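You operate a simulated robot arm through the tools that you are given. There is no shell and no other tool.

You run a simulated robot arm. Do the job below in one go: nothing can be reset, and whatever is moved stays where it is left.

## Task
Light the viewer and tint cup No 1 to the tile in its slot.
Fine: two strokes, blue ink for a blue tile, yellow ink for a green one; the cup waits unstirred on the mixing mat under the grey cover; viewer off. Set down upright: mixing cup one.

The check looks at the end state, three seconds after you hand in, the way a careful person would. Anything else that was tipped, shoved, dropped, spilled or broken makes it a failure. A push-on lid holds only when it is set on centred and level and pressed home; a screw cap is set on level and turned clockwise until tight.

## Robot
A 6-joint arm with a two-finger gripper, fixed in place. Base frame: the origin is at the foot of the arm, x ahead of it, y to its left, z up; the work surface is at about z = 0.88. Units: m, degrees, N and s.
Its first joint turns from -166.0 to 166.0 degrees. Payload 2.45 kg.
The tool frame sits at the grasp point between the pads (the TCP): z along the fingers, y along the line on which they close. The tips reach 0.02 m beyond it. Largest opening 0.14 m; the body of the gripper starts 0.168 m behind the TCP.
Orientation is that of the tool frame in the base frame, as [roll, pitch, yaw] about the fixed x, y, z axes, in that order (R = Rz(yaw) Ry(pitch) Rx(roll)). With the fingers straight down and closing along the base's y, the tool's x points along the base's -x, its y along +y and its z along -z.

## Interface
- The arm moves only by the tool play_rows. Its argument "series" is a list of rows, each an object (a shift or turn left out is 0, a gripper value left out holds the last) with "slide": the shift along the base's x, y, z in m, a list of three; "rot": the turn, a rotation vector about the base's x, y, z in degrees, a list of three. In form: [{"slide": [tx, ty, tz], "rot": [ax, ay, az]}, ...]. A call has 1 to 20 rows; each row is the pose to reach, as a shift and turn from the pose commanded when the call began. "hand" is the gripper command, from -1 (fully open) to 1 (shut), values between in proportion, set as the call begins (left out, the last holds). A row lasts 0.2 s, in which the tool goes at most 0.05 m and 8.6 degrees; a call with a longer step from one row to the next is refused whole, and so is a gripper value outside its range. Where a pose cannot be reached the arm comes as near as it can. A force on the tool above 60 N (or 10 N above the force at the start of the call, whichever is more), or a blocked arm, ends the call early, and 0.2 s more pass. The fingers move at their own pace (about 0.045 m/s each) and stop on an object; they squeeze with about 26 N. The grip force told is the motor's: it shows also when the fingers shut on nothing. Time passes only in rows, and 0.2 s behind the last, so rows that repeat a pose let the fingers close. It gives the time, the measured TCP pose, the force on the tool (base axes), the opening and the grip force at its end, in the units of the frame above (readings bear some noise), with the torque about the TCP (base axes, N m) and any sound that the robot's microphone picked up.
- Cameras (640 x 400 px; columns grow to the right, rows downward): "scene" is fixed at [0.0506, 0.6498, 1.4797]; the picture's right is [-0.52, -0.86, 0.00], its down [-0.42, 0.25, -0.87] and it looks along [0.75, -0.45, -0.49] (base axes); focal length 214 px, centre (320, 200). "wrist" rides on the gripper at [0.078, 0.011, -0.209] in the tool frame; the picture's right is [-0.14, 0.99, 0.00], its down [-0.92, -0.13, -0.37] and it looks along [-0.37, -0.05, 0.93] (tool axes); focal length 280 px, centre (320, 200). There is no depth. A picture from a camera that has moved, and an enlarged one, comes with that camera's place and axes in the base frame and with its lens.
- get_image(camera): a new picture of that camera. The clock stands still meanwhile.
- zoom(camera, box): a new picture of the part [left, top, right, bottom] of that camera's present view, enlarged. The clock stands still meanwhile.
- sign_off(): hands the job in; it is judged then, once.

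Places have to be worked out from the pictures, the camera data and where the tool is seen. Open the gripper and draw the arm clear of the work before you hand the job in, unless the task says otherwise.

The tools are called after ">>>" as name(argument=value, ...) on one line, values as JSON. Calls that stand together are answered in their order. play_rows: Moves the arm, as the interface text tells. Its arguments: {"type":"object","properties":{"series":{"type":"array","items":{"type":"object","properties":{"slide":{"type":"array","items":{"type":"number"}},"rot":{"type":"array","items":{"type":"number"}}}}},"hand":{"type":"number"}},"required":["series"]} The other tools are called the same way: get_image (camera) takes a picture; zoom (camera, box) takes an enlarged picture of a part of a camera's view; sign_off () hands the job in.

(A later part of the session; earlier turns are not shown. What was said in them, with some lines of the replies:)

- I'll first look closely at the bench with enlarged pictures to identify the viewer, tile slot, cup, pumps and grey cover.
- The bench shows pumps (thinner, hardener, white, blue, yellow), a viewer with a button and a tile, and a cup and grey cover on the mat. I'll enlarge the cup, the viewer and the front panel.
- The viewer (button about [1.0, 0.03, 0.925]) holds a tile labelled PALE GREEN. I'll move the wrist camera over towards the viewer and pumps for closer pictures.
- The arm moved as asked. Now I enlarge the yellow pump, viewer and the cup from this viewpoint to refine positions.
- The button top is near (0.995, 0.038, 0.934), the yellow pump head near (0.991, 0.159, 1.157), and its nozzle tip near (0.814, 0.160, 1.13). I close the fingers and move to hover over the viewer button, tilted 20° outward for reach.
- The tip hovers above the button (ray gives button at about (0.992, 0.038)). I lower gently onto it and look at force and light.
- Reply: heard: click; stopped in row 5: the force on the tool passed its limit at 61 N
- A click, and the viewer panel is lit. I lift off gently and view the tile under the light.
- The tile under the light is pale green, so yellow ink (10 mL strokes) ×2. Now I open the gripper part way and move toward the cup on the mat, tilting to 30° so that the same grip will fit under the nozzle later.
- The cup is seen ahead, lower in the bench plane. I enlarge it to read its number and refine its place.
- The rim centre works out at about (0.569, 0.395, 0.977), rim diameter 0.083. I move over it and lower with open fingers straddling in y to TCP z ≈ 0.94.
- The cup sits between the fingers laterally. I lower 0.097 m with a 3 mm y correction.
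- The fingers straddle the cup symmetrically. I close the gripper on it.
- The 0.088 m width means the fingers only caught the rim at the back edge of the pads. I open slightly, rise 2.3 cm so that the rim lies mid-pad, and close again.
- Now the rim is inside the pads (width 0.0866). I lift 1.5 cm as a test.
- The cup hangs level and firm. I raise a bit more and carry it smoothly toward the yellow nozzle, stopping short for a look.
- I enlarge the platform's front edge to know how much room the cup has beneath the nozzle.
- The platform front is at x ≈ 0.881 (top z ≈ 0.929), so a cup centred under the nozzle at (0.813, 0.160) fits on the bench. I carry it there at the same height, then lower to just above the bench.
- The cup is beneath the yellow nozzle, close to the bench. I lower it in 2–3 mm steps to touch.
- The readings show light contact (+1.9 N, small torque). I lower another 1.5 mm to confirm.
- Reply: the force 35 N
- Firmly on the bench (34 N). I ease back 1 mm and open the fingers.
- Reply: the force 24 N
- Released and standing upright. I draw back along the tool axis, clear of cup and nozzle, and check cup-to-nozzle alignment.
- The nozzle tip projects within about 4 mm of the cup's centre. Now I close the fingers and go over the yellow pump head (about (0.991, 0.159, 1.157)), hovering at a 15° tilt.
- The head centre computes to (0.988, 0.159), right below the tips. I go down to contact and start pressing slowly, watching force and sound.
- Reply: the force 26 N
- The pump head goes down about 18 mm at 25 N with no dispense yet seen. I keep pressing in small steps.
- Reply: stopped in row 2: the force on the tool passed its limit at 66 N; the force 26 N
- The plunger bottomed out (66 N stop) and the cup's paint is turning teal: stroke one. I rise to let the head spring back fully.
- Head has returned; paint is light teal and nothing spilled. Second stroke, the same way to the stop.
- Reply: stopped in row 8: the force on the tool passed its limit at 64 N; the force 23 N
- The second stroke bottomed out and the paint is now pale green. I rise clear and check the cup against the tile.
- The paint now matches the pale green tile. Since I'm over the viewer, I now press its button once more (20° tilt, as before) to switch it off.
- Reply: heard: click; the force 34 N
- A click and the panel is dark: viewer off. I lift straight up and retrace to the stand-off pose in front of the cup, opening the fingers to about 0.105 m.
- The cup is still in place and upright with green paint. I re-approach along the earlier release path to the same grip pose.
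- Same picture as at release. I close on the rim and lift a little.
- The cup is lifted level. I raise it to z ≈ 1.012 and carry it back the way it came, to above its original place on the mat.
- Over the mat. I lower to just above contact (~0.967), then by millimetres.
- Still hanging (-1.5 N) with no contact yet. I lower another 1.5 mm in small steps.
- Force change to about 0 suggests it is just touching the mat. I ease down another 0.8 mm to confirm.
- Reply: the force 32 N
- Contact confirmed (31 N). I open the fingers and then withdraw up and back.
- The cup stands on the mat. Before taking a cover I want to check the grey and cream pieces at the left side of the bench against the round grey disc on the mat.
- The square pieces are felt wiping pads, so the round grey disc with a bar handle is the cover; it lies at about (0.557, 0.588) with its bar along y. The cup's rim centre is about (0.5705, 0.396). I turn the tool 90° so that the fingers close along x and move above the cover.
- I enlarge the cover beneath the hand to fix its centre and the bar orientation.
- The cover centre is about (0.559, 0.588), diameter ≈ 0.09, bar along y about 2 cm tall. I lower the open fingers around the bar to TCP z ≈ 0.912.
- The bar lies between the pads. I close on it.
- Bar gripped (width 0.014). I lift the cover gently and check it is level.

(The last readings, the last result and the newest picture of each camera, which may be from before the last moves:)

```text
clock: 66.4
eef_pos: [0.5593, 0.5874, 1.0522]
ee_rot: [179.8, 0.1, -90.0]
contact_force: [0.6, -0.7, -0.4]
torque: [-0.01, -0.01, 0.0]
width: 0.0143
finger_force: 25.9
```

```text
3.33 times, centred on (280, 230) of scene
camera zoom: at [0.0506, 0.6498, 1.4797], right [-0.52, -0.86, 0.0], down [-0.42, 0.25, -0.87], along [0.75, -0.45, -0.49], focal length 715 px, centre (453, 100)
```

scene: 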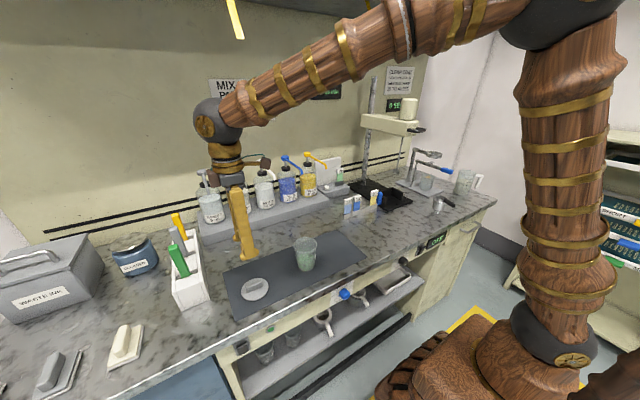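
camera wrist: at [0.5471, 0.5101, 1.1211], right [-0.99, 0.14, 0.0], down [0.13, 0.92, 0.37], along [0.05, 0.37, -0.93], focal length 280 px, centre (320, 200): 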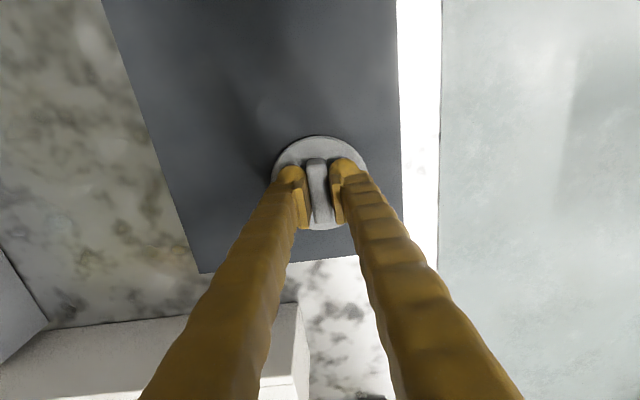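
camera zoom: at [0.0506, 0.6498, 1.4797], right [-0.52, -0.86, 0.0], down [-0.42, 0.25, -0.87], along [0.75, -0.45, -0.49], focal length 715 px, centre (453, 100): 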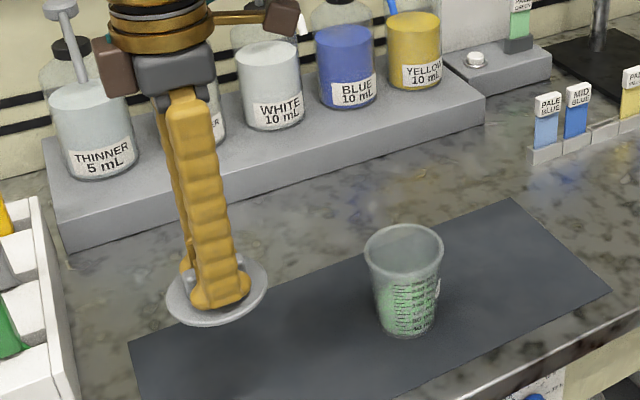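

The cover is held level and is centred on the TCP within about 1 mm. I carry it part of the way to where the camera can see the cup unobstructed, for a precise fix of the rim.

>>> play_rows(series=[{"slide": [0.002, -0.015, 0.015]}, {"slide": [0.005, -0.035, 0.035]}, {"slide": [0.008, -0.055, 0.05]}, {"slide": [0.0105, -0.075, 0.05]}, {"slide": [0.0115, -0.095, 0.05]}, {"slide": [0.0115, -0.095, 0.05]}, {"slide": [0.0115, -0.095, 0.05]}])

>>> get_image(camera="wrist")

>>> zoom(camera="scene", box=[240, 180, 360, 280])

```text
clock: 68.0
eef_pos: [0.572, 0.4924, 1.1025]
ee_rot: [179.8, 0.1, -90.2]
contact_force: [0.1, 0.7, -0.4]
torque: [0.02, 0.01, 0.01]
width: 0.0143
finger_force: 25.7
```

```text
taken
camera wrist: at [0.5597, 0.4119, 1.3111], right [-0.99, 0.14, 0.0], down [0.13, 0.92, 0.37], along [0.05, 0.37, -0.93], focal length 280 px, centre (320, 200)
```

wrist: 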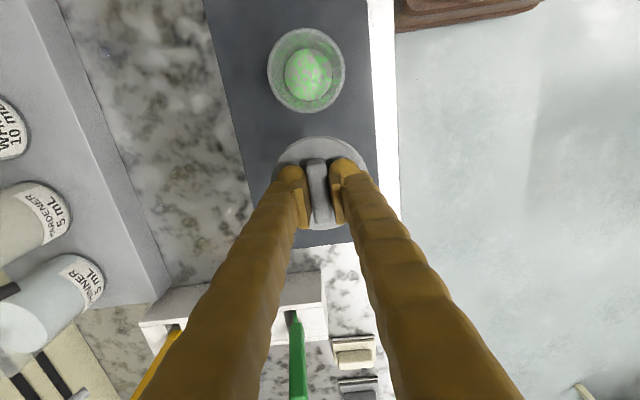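

```text
4.00 times, centred on (300, 230) of scene
camera zoom: at [0.0506, 0.6498, 1.4797], right [-0.52, -0.86, 0.0], down [-0.42, 0.25, -0.87], along [0.75, -0.45, -0.49], focal length 858 px, centre (400, 80)
```

zoom: 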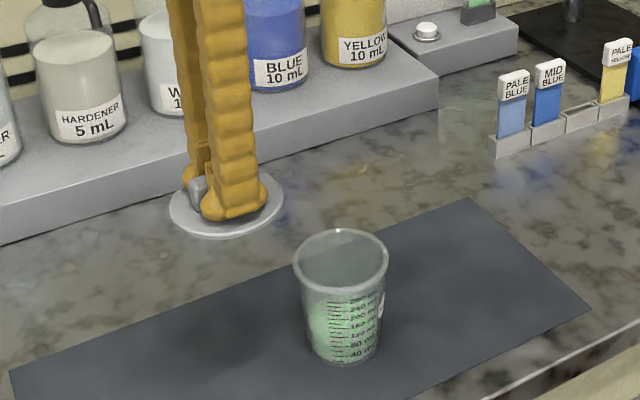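

I enlarge the cup rim from this near-overhead view.

>>> zoom(camera="wrist", box=[250, 10, 370, 130])

```text
3.33 times, centred on (310, 70) of wrist
camera zoom: at [0.5597, 0.4119, 1.3111], right [-0.99, 0.14, 0.0], down [0.13, 0.92, 0.37], along [0.05, 0.37, -0.93], focal length 935 px, centre (353, 633)
```

zoom: 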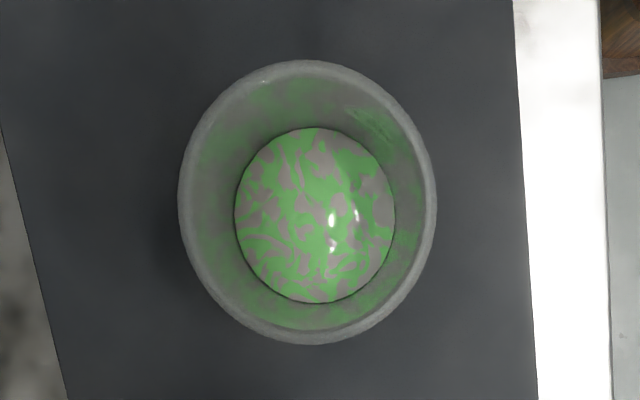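

From edge positions the rim centre lies 1.3 cm in +x and 1.7 cm in −y of the camera, so the cover needs to go about (+0.002, −0.0965). I move there at the same height and check from both cameras.

>>> play_rows(series=[{"slide": [0.001, -0.015, 0]}, {"slide": [0.002, -0.035, 0]}, {"slide": [0.002, -0.055, 0]}, {"slide": [0.002, -0.075, 0]}, {"slide": [0.002, -0.09, 0]}, {"slide": [0.002, -0.0965, 0]}, {"slide": [0.002, -0.0965, -0.02]}, {"slide": [0.002, -0.0965, -0.04]}, {"slide": [0.002, -0.0965, -0.055]}, {"slide": [0.002, -0.0965, -0.06]}, {"slide": [0.002, -0.0965, -0.06]}])

>>> get_image(camera="wrist")

>>> zoom(camera="scene", box=[260, 190, 350, 270])

```text
clock: 70.4
eef_pos: [0.5733, 0.3967, 1.0426]
ee_rot: [179.8, 0.2, -90.2]
contact_force: [0.2, -0.3, 0.1]
torque: [0.03, -0.01, 0.04]
width: 0.014
finger_force: 25.9
```

```text
taken
camera wrist: at [0.5613, 0.3164, 1.2517], right [-0.99, 0.14, 0.0], down [0.13, 0.92, 0.37], along [0.05, 0.37, -0.93], focal length 280 px, centre (320, 200)
```

wrist: 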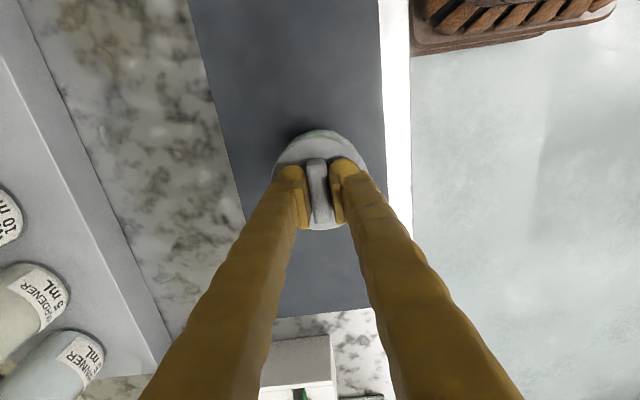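

```text
5.00 times, centred on (305, 230) of scene
camera zoom: at [0.0506, 0.6498, 1.4797], right [-0.52, -0.86, 0.0], down [-0.42, 0.25, -0.87], along [0.75, -0.45, -0.49], focal length 1072 px, centre (395, 50)
```

zoom: 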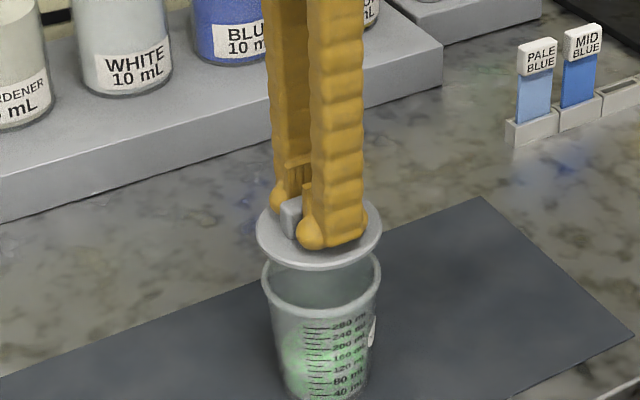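

Scene view shows the disc centred over the rim laterally. I check the other direction with an enlarged wrist view.

>>> zoom(camera="wrist", box=[250, 110, 390, 250])

>>> zoom(camera="scene", box=[285, 220, 335, 260])

```text
2.86 times, centred on (320, 180) of wrist
camera zoom: at [0.5613, 0.3164, 1.2517], right [-0.99, 0.14, 0.0], down [0.13, 0.92, 0.37], along [0.05, 0.37, -0.93], focal length 801 px, centre (320, 257)
```

zoom: 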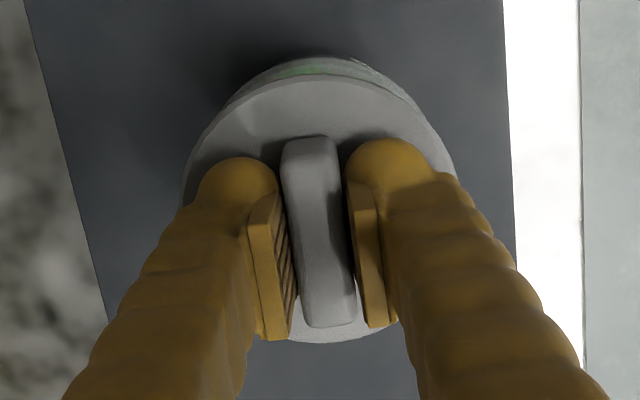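

```text
10.00 times, centred on (310, 240) of scene
camera zoom: at [0.0506, 0.6498, 1.4797], right [-0.52, -0.86, 0.0], down [-0.42, 0.25, -0.87], along [0.75, -0.45, -0.49], focal length 2145 px, centre (420, -200)
```

zoom: 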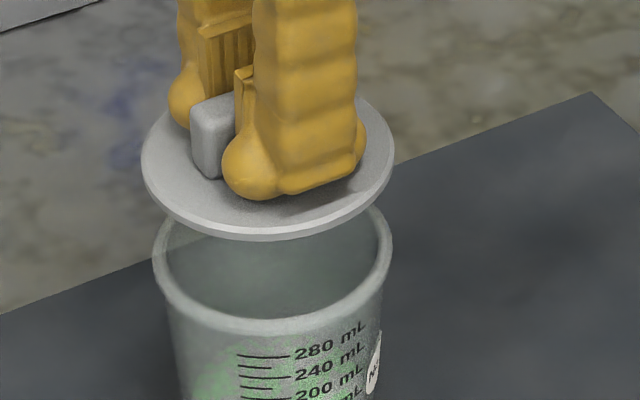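

Both views agree the disc is centred within about 1–2 mm. I apply a 0.5 mm correction and lower to just above the expected contact.

>>> play_rows(series=[{"slide": [-0.0005, -0.0005, -0.01]}, {"slide": [-0.0005, -0.0005, -0.02]}, {"slide": [-0.0005, -0.0005, -0.028]}, {"slide": [-0.0005, -0.0005, -0.031]}, {"slide": [-0.0005, -0.0005, -0.031]}])

>>> zoom(camera="scene", box=[285, 225, 335, 265])

```text
clock: 71.6
eef_pos: [0.5733, 0.3958, 1.0109]
ee_rot: [179.8, 0.2, -90.1]
contact_force: [0.0, 0.1, -0.7]
torque: [-0.02, -0.03, -0.01]
width: 0.0142
finger_force: 26.2
```

```text
10.00 times, centred on (310, 245) of scene
camera zoom: at [0.0506, 0.6498, 1.4797], right [-0.52, -0.86, 0.0], down [-0.42, 0.25, -0.87], along [0.75, -0.45, -0.49], focal length 2145 px, centre (420, -250)
```

zoom: 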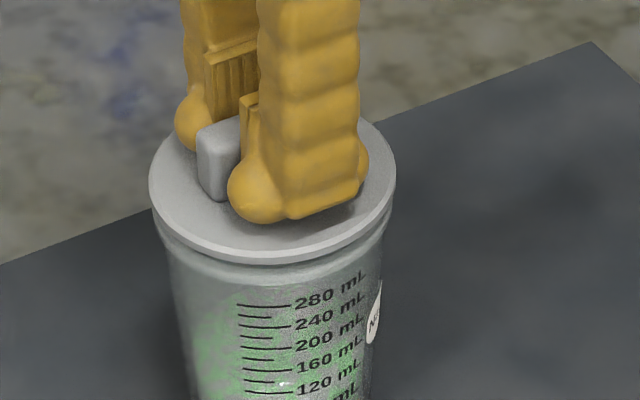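

The disc is just above the rim and looks centred. I lower in 1.5 mm steps toward contact.

>>> play_rows(series=[{"slide": [0, 0, -0.0015]}, {"slide": [0, 0, -0.003]}, {"slide": [0, 0, -0.0045]}, {"slide": [0, 0, -0.0045]}])

>>> zoom(camera="scene", box=[285, 225, 335, 265])

```text
clock: 72.6
eef_pos: [0.5727, 0.3952, 1.0076]
ee_rot: [179.8, 0.1, -90.2]
contact_force: [0.4, -0.2, -0.3]
torque: [-0.01, 0.02, 0.0]
width: 0.0144
finger_force: 26.0
```

```text
10.00 times, centred on (310, 245) of scene
camera zoom: at [0.0506, 0.6498, 1.4797], right [-0.52, -0.86, 0.0], down [-0.42, 0.25, -0.87], along [0.75, -0.45, -0.49], focal length 2145 px, centre (420, -250)
```

zoom: 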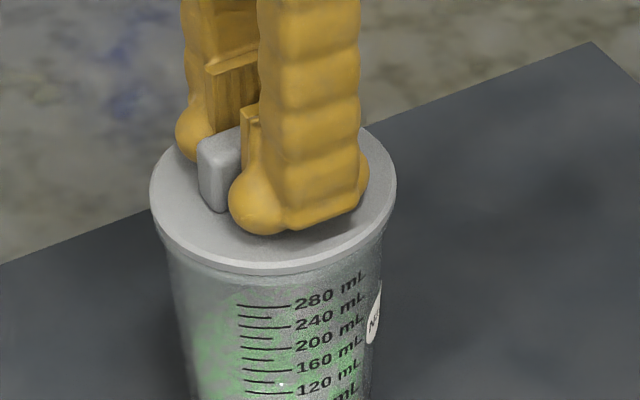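

No contact force yet, though the rim is now nearly hidden beneath the disc. I continue with another few millimetres.

>>> play_rows(series=[{"slide": [0, 0, -0.001]}, {"slide": [0, 0, -0.002]}, {"slide": [0, 0, -0.003]}, {"slide": [0, 0, -0.003]}])

>>> zoom(camera="scene", box=[285, 225, 335, 265])

```text
clock: 73.6
eef_pos: [0.5731, 0.3949, 1.0049]
ee_rot: [179.9, 0.4, -90.2]
contact_force: [-3.5, 0.5, 40.6]
torque: [0.1, 0.09, -0.03]
width: 0.0142
finger_force: 25.7
```

```text
10.00 times, centred on (310, 245) of scene
camera zoom: at [0.0506, 0.6498, 1.4797], right [-0.52, -0.86, 0.0], down [-0.42, 0.25, -0.87], along [0.75, -0.45, -0.49], focal length 2145 px, centre (420, -250)
```

zoom: 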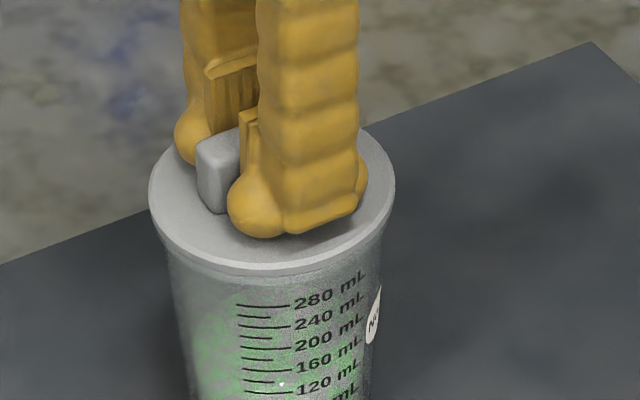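

Firm, level contact at 40 N with TCP z ≈ 1.005, which matches the disc sitting on the rim. I ease off and open the fingers a little.

>>> play_rows(series=[{"slide": [0, 0, 0.0005]}, {"slide": [0, 0, 0.001]}, {"slide": [0, 0, 0.001]}])

>>> play_rows(hand=0.4, series=[{"slide": [0, 0, 0]}, {"slide": [0, 0, 0]}, {"slide": [0, 0, 0]}, {"slide": [0, 0, 0]}])

>>> zoom(camera="scene", box=[275, 215, 345, 275])

>>> get_image(camera="wrist")

```text
clock: 74.4
eef_pos: [0.5731, 0.3948, 1.0054]
ee_rot: [179.8, 0.3, -90.1]
contact_force: [4.6, 3.5, 18.9]
torque: [0.15, -0.26, 0.0]
width: 0.0141
finger_force: 26.3
```

```text
clock: 75.4
eef_pos: [0.5741, 0.3957, 1.0052]
ee_rot: [179.8, 0.1, -90.1]
contact_force: [-1.6, -0.4, 14.4]
torque: [-0.02, -0.06, 0.04]
width: 0.0377
finger_force: 0.0
```

```text
6.67 times, centred on (310, 245) of scene
camera zoom: at [0.0506, 0.6498, 1.4797], right [-0.52, -0.86, 0.0], down [-0.42, 0.25, -0.87], along [0.75, -0.45, -0.49], focal length 1430 px, centre (387, -100)
```

zoom: 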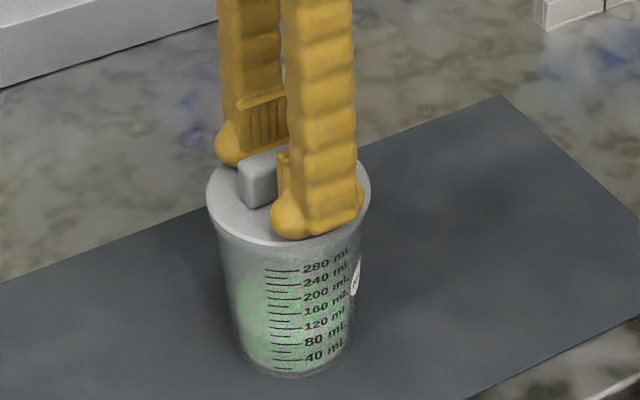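

```text
taken
camera wrist: at [0.5608, 0.3159, 1.2141], right [-0.99, 0.14, 0.0], down [0.13, 0.92, 0.37], along [0.05, 0.37, -0.93], focal length 280 px, centre (320, 200)
```

wrist: 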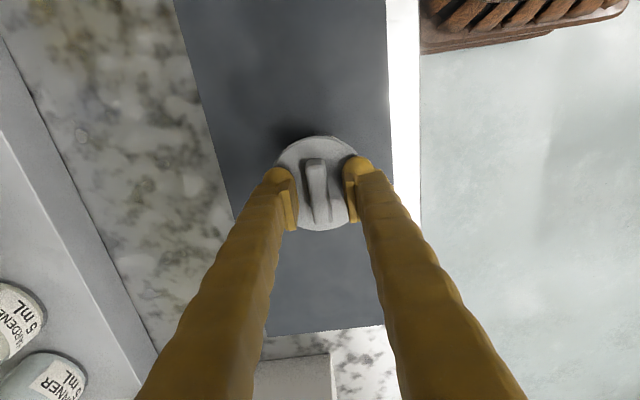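

The bar is free and the cover stays seated; the tips lightly rest on the disc. I rise straight up and look.

>>> play_rows(series=[{"slide": [0, 0, 0.003]}, {"slide": [0, 0, 0.01]}, {"slide": [0, 0, 0.03]}, {"slide": [0, 0, 0.06]}, {"slide": [0, 0, 0.1]}, {"slide": [0, 0, 0.14]}, {"slide": [0, 0.03, 0.17]}, {"slide": [0, 0.07, 0.19]}, {"slide": [0, 0.11, 0.2]}, {"slide": [0, 0.11, 0.2]}])

>>> get_image(camera="wrist")

>>> zoom(camera="scene", box=[275, 215, 345, 275])

>>> get_image(camera="scene")

```text
clock: 77.6
eef_pos: [0.5703, 0.5078, 1.2022]
ee_rot: [179.9, 0.3, -90.2]
contact_force: [-1.0, 0.1, -0.8]
torque: [-0.01, -0.01, 0.03]
width: 0.042
finger_force: 0.0
```

```text
taken
camera wrist: at [0.558, 0.4271, 1.4112], right [-0.99, 0.14, 0.0], down [0.13, 0.92, 0.37], along [0.05, 0.37, -0.93], focal length 280 px, centre (320, 200)
```

wrist: 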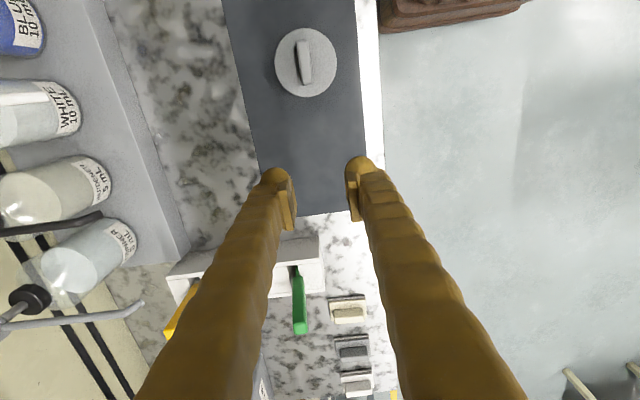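

```text
6.67 times, centred on (310, 245) of scene
camera zoom: at [0.0506, 0.6498, 1.4797], right [-0.52, -0.86, 0.0], down [-0.42, 0.25, -0.87], along [0.75, -0.45, -0.49], focal length 1430 px, centre (387, -100)
```

zoom: 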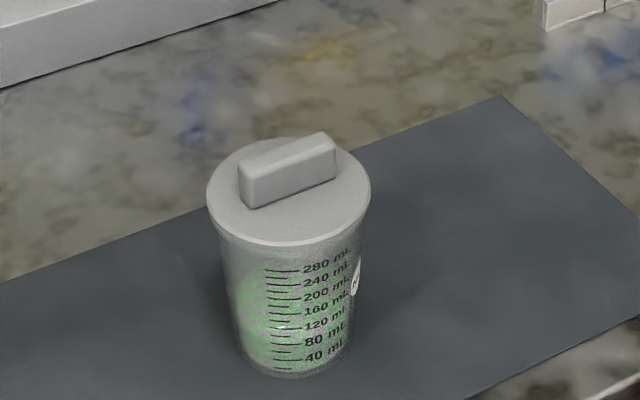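

```text
taken
```

scene: 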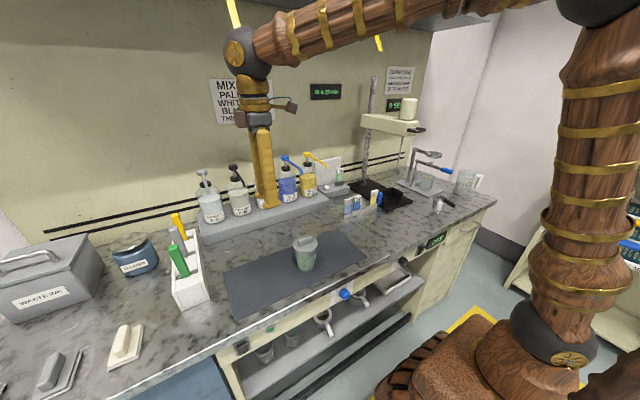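

The cover sits level on the cup on the mat. I open the gripper fully and draw the arm up and back, clear of the work.

>>> play_rows(hand=-1, series=[{"slide": [0, 0, 0.04]}, {"slide": [0, 0, 0.08]}, {"slide": [-0.02, -0.02, 0.12]}, {"slide": [-0.04, -0.05, 0.15]}, {"slide": [-0.06, -0.09, 0.18]}, {"slide": [-0.08, -0.13, 0.2]}, {"slide": [-0.1, -0.17, 0.22]}, {"slide": [-0.1, -0.2, 0.24]}, {"slide": [-0.1, -0.2, 0.24]}, {"slide": [-0.1, -0.2, 0.24]}])

>>> get_image(camera="wrist")

>>> zoom(camera="scene", box=[280, 140, 380, 240])

>>> zoom(camera="scene", box=[295, 230, 325, 275])

>>> get_image(camera="scene")

```text
refused: row 5 steps farther than a row can; nothing moved
```

```text
taken
camera wrist: at [0.558, 0.4271, 1.4112], right [-0.99, 0.14, 0.0], down [0.13, 0.92, 0.37], along [0.05, 0.37, -0.93], focal length 280 px, centre (320, 200)
```

wrist: 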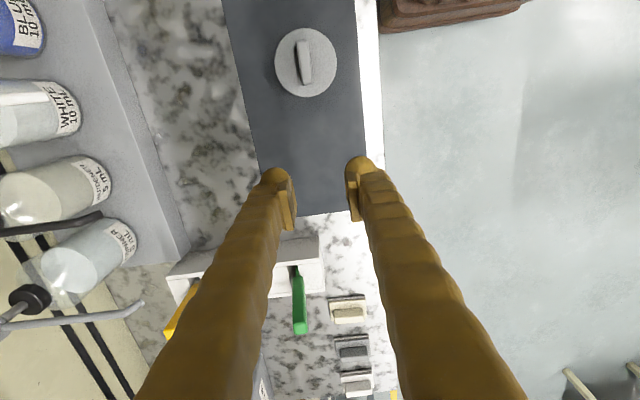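

```text
4.00 times, centred on (330, 190) of scene
camera zoom: at [0.0506, 0.6498, 1.4797], right [-0.52, -0.86, 0.0], down [-0.42, 0.25, -0.87], along [0.75, -0.45, -0.49], focal length 858 px, centre (280, 240)
```

zoom: 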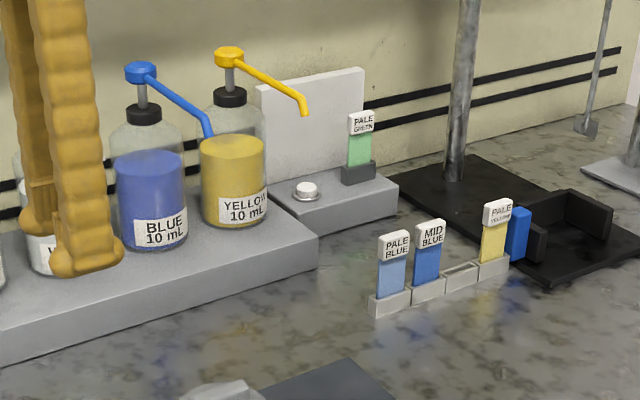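

```text
8.89 times, centred on (310, 252) of scene
camera zoom: at [0.0506, 0.6498, 1.4797], right [-0.52, -0.86, 0.0], down [-0.42, 0.25, -0.87], along [0.75, -0.45, -0.49], focal length 1906 px, centre (409, -267)
```

zoom: 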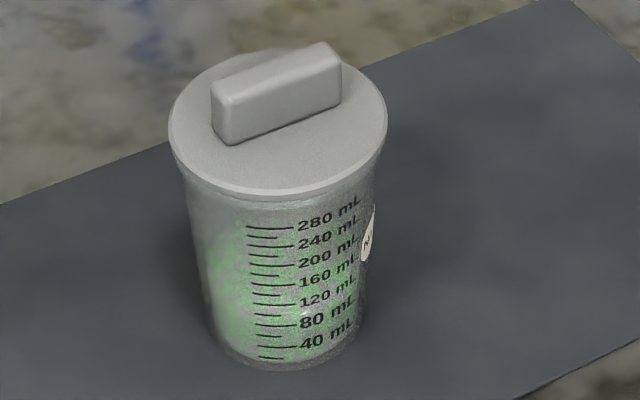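

```text
taken
```

scene: 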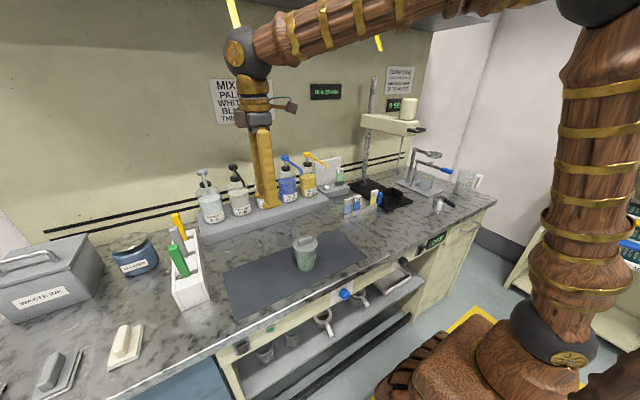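

The move was refused for too long a step (nothing moved); viewer is off, bench clean, cup covered. I repeat the withdrawal with shorter steps.

>>> play_rows(hand=-1, series=[{"slide": [0, 0, 0.04]}, {"slide": [0, 0, 0.08]}, {"slide": [-0.015, -0.015, 0.115]}, {"slide": [-0.03, -0.04, 0.14]}, {"slide": [-0.045, -0.07, 0.16]}, {"slide": [-0.06, -0.1, 0.18]}, {"slide": [-0.075, -0.13, 0.2]}, {"slide": [-0.09, -0.16, 0.22]}, {"slide": [-0.1, -0.19, 0.23]}, {"slide": [-0.1, -0.19, 0.23]}, {"slide": [-0.1, -0.19, 0.23]}])

>>> get_image(camera="wrist")

>>> get_image(camera="scene")

```text
clock: 80.0
eef_pos: [0.4756, 0.3144, 1.4341]
ee_rot: [179.8, 0.2, -90.1]
contact_force: [0.3, -0.9, 0.2]
torque: [0.0, -0.05, 0.0]
width: 0.1397
finger_force: 0.0
```

```text
taken
camera wrist: at [0.4631, 0.2355, 1.6444], right [-0.99, 0.14, 0.0], down [0.13, 0.92, 0.37], along [0.05, 0.37, -0.93], focal length 280 px, centre (320, 200)
```

wrist: 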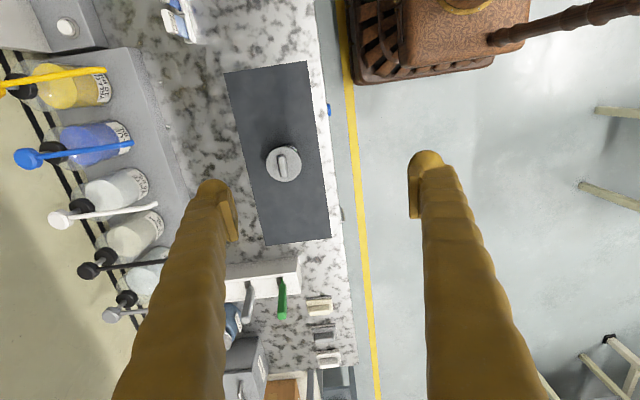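

```text
taken
```

scene: 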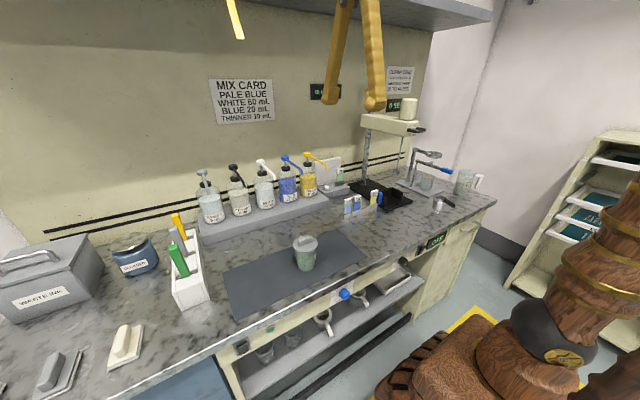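

The arm is clear with the gripper open. The cup stands covered and unstirred on the mat, the viewer is off, and everything else is as it was, so I hand in.

>>> sign_off()

```text
The job is handed in.
```

The job is handed in. Cup No 1 stands upright on the mixing mat, unstirred, with the grey cover seated on it.

- **Tile:** I lit the viewer, and the tile in the slot was pale green.
- **Ink:** I gave the cup two full strokes of yellow ink. The paint in the cup turned from pale blue to pale green, and I saw no drips or spills on the bench.
- **Cover:** I took the round grey disc with the bar handle to be the grey cover, because the square grey piece at the left turned out to be a felt wiping pad. I centred the disc on the rim and pressed it down level with about 40 N.
- **Viewer:** I pressed the button again, heard a click, and the panel went dark.

The gripper is open and the arm is clear of the work. I could read "No" on the cup's label but not the digit. I took it as cup one because it was the one standing on the mixing mat.
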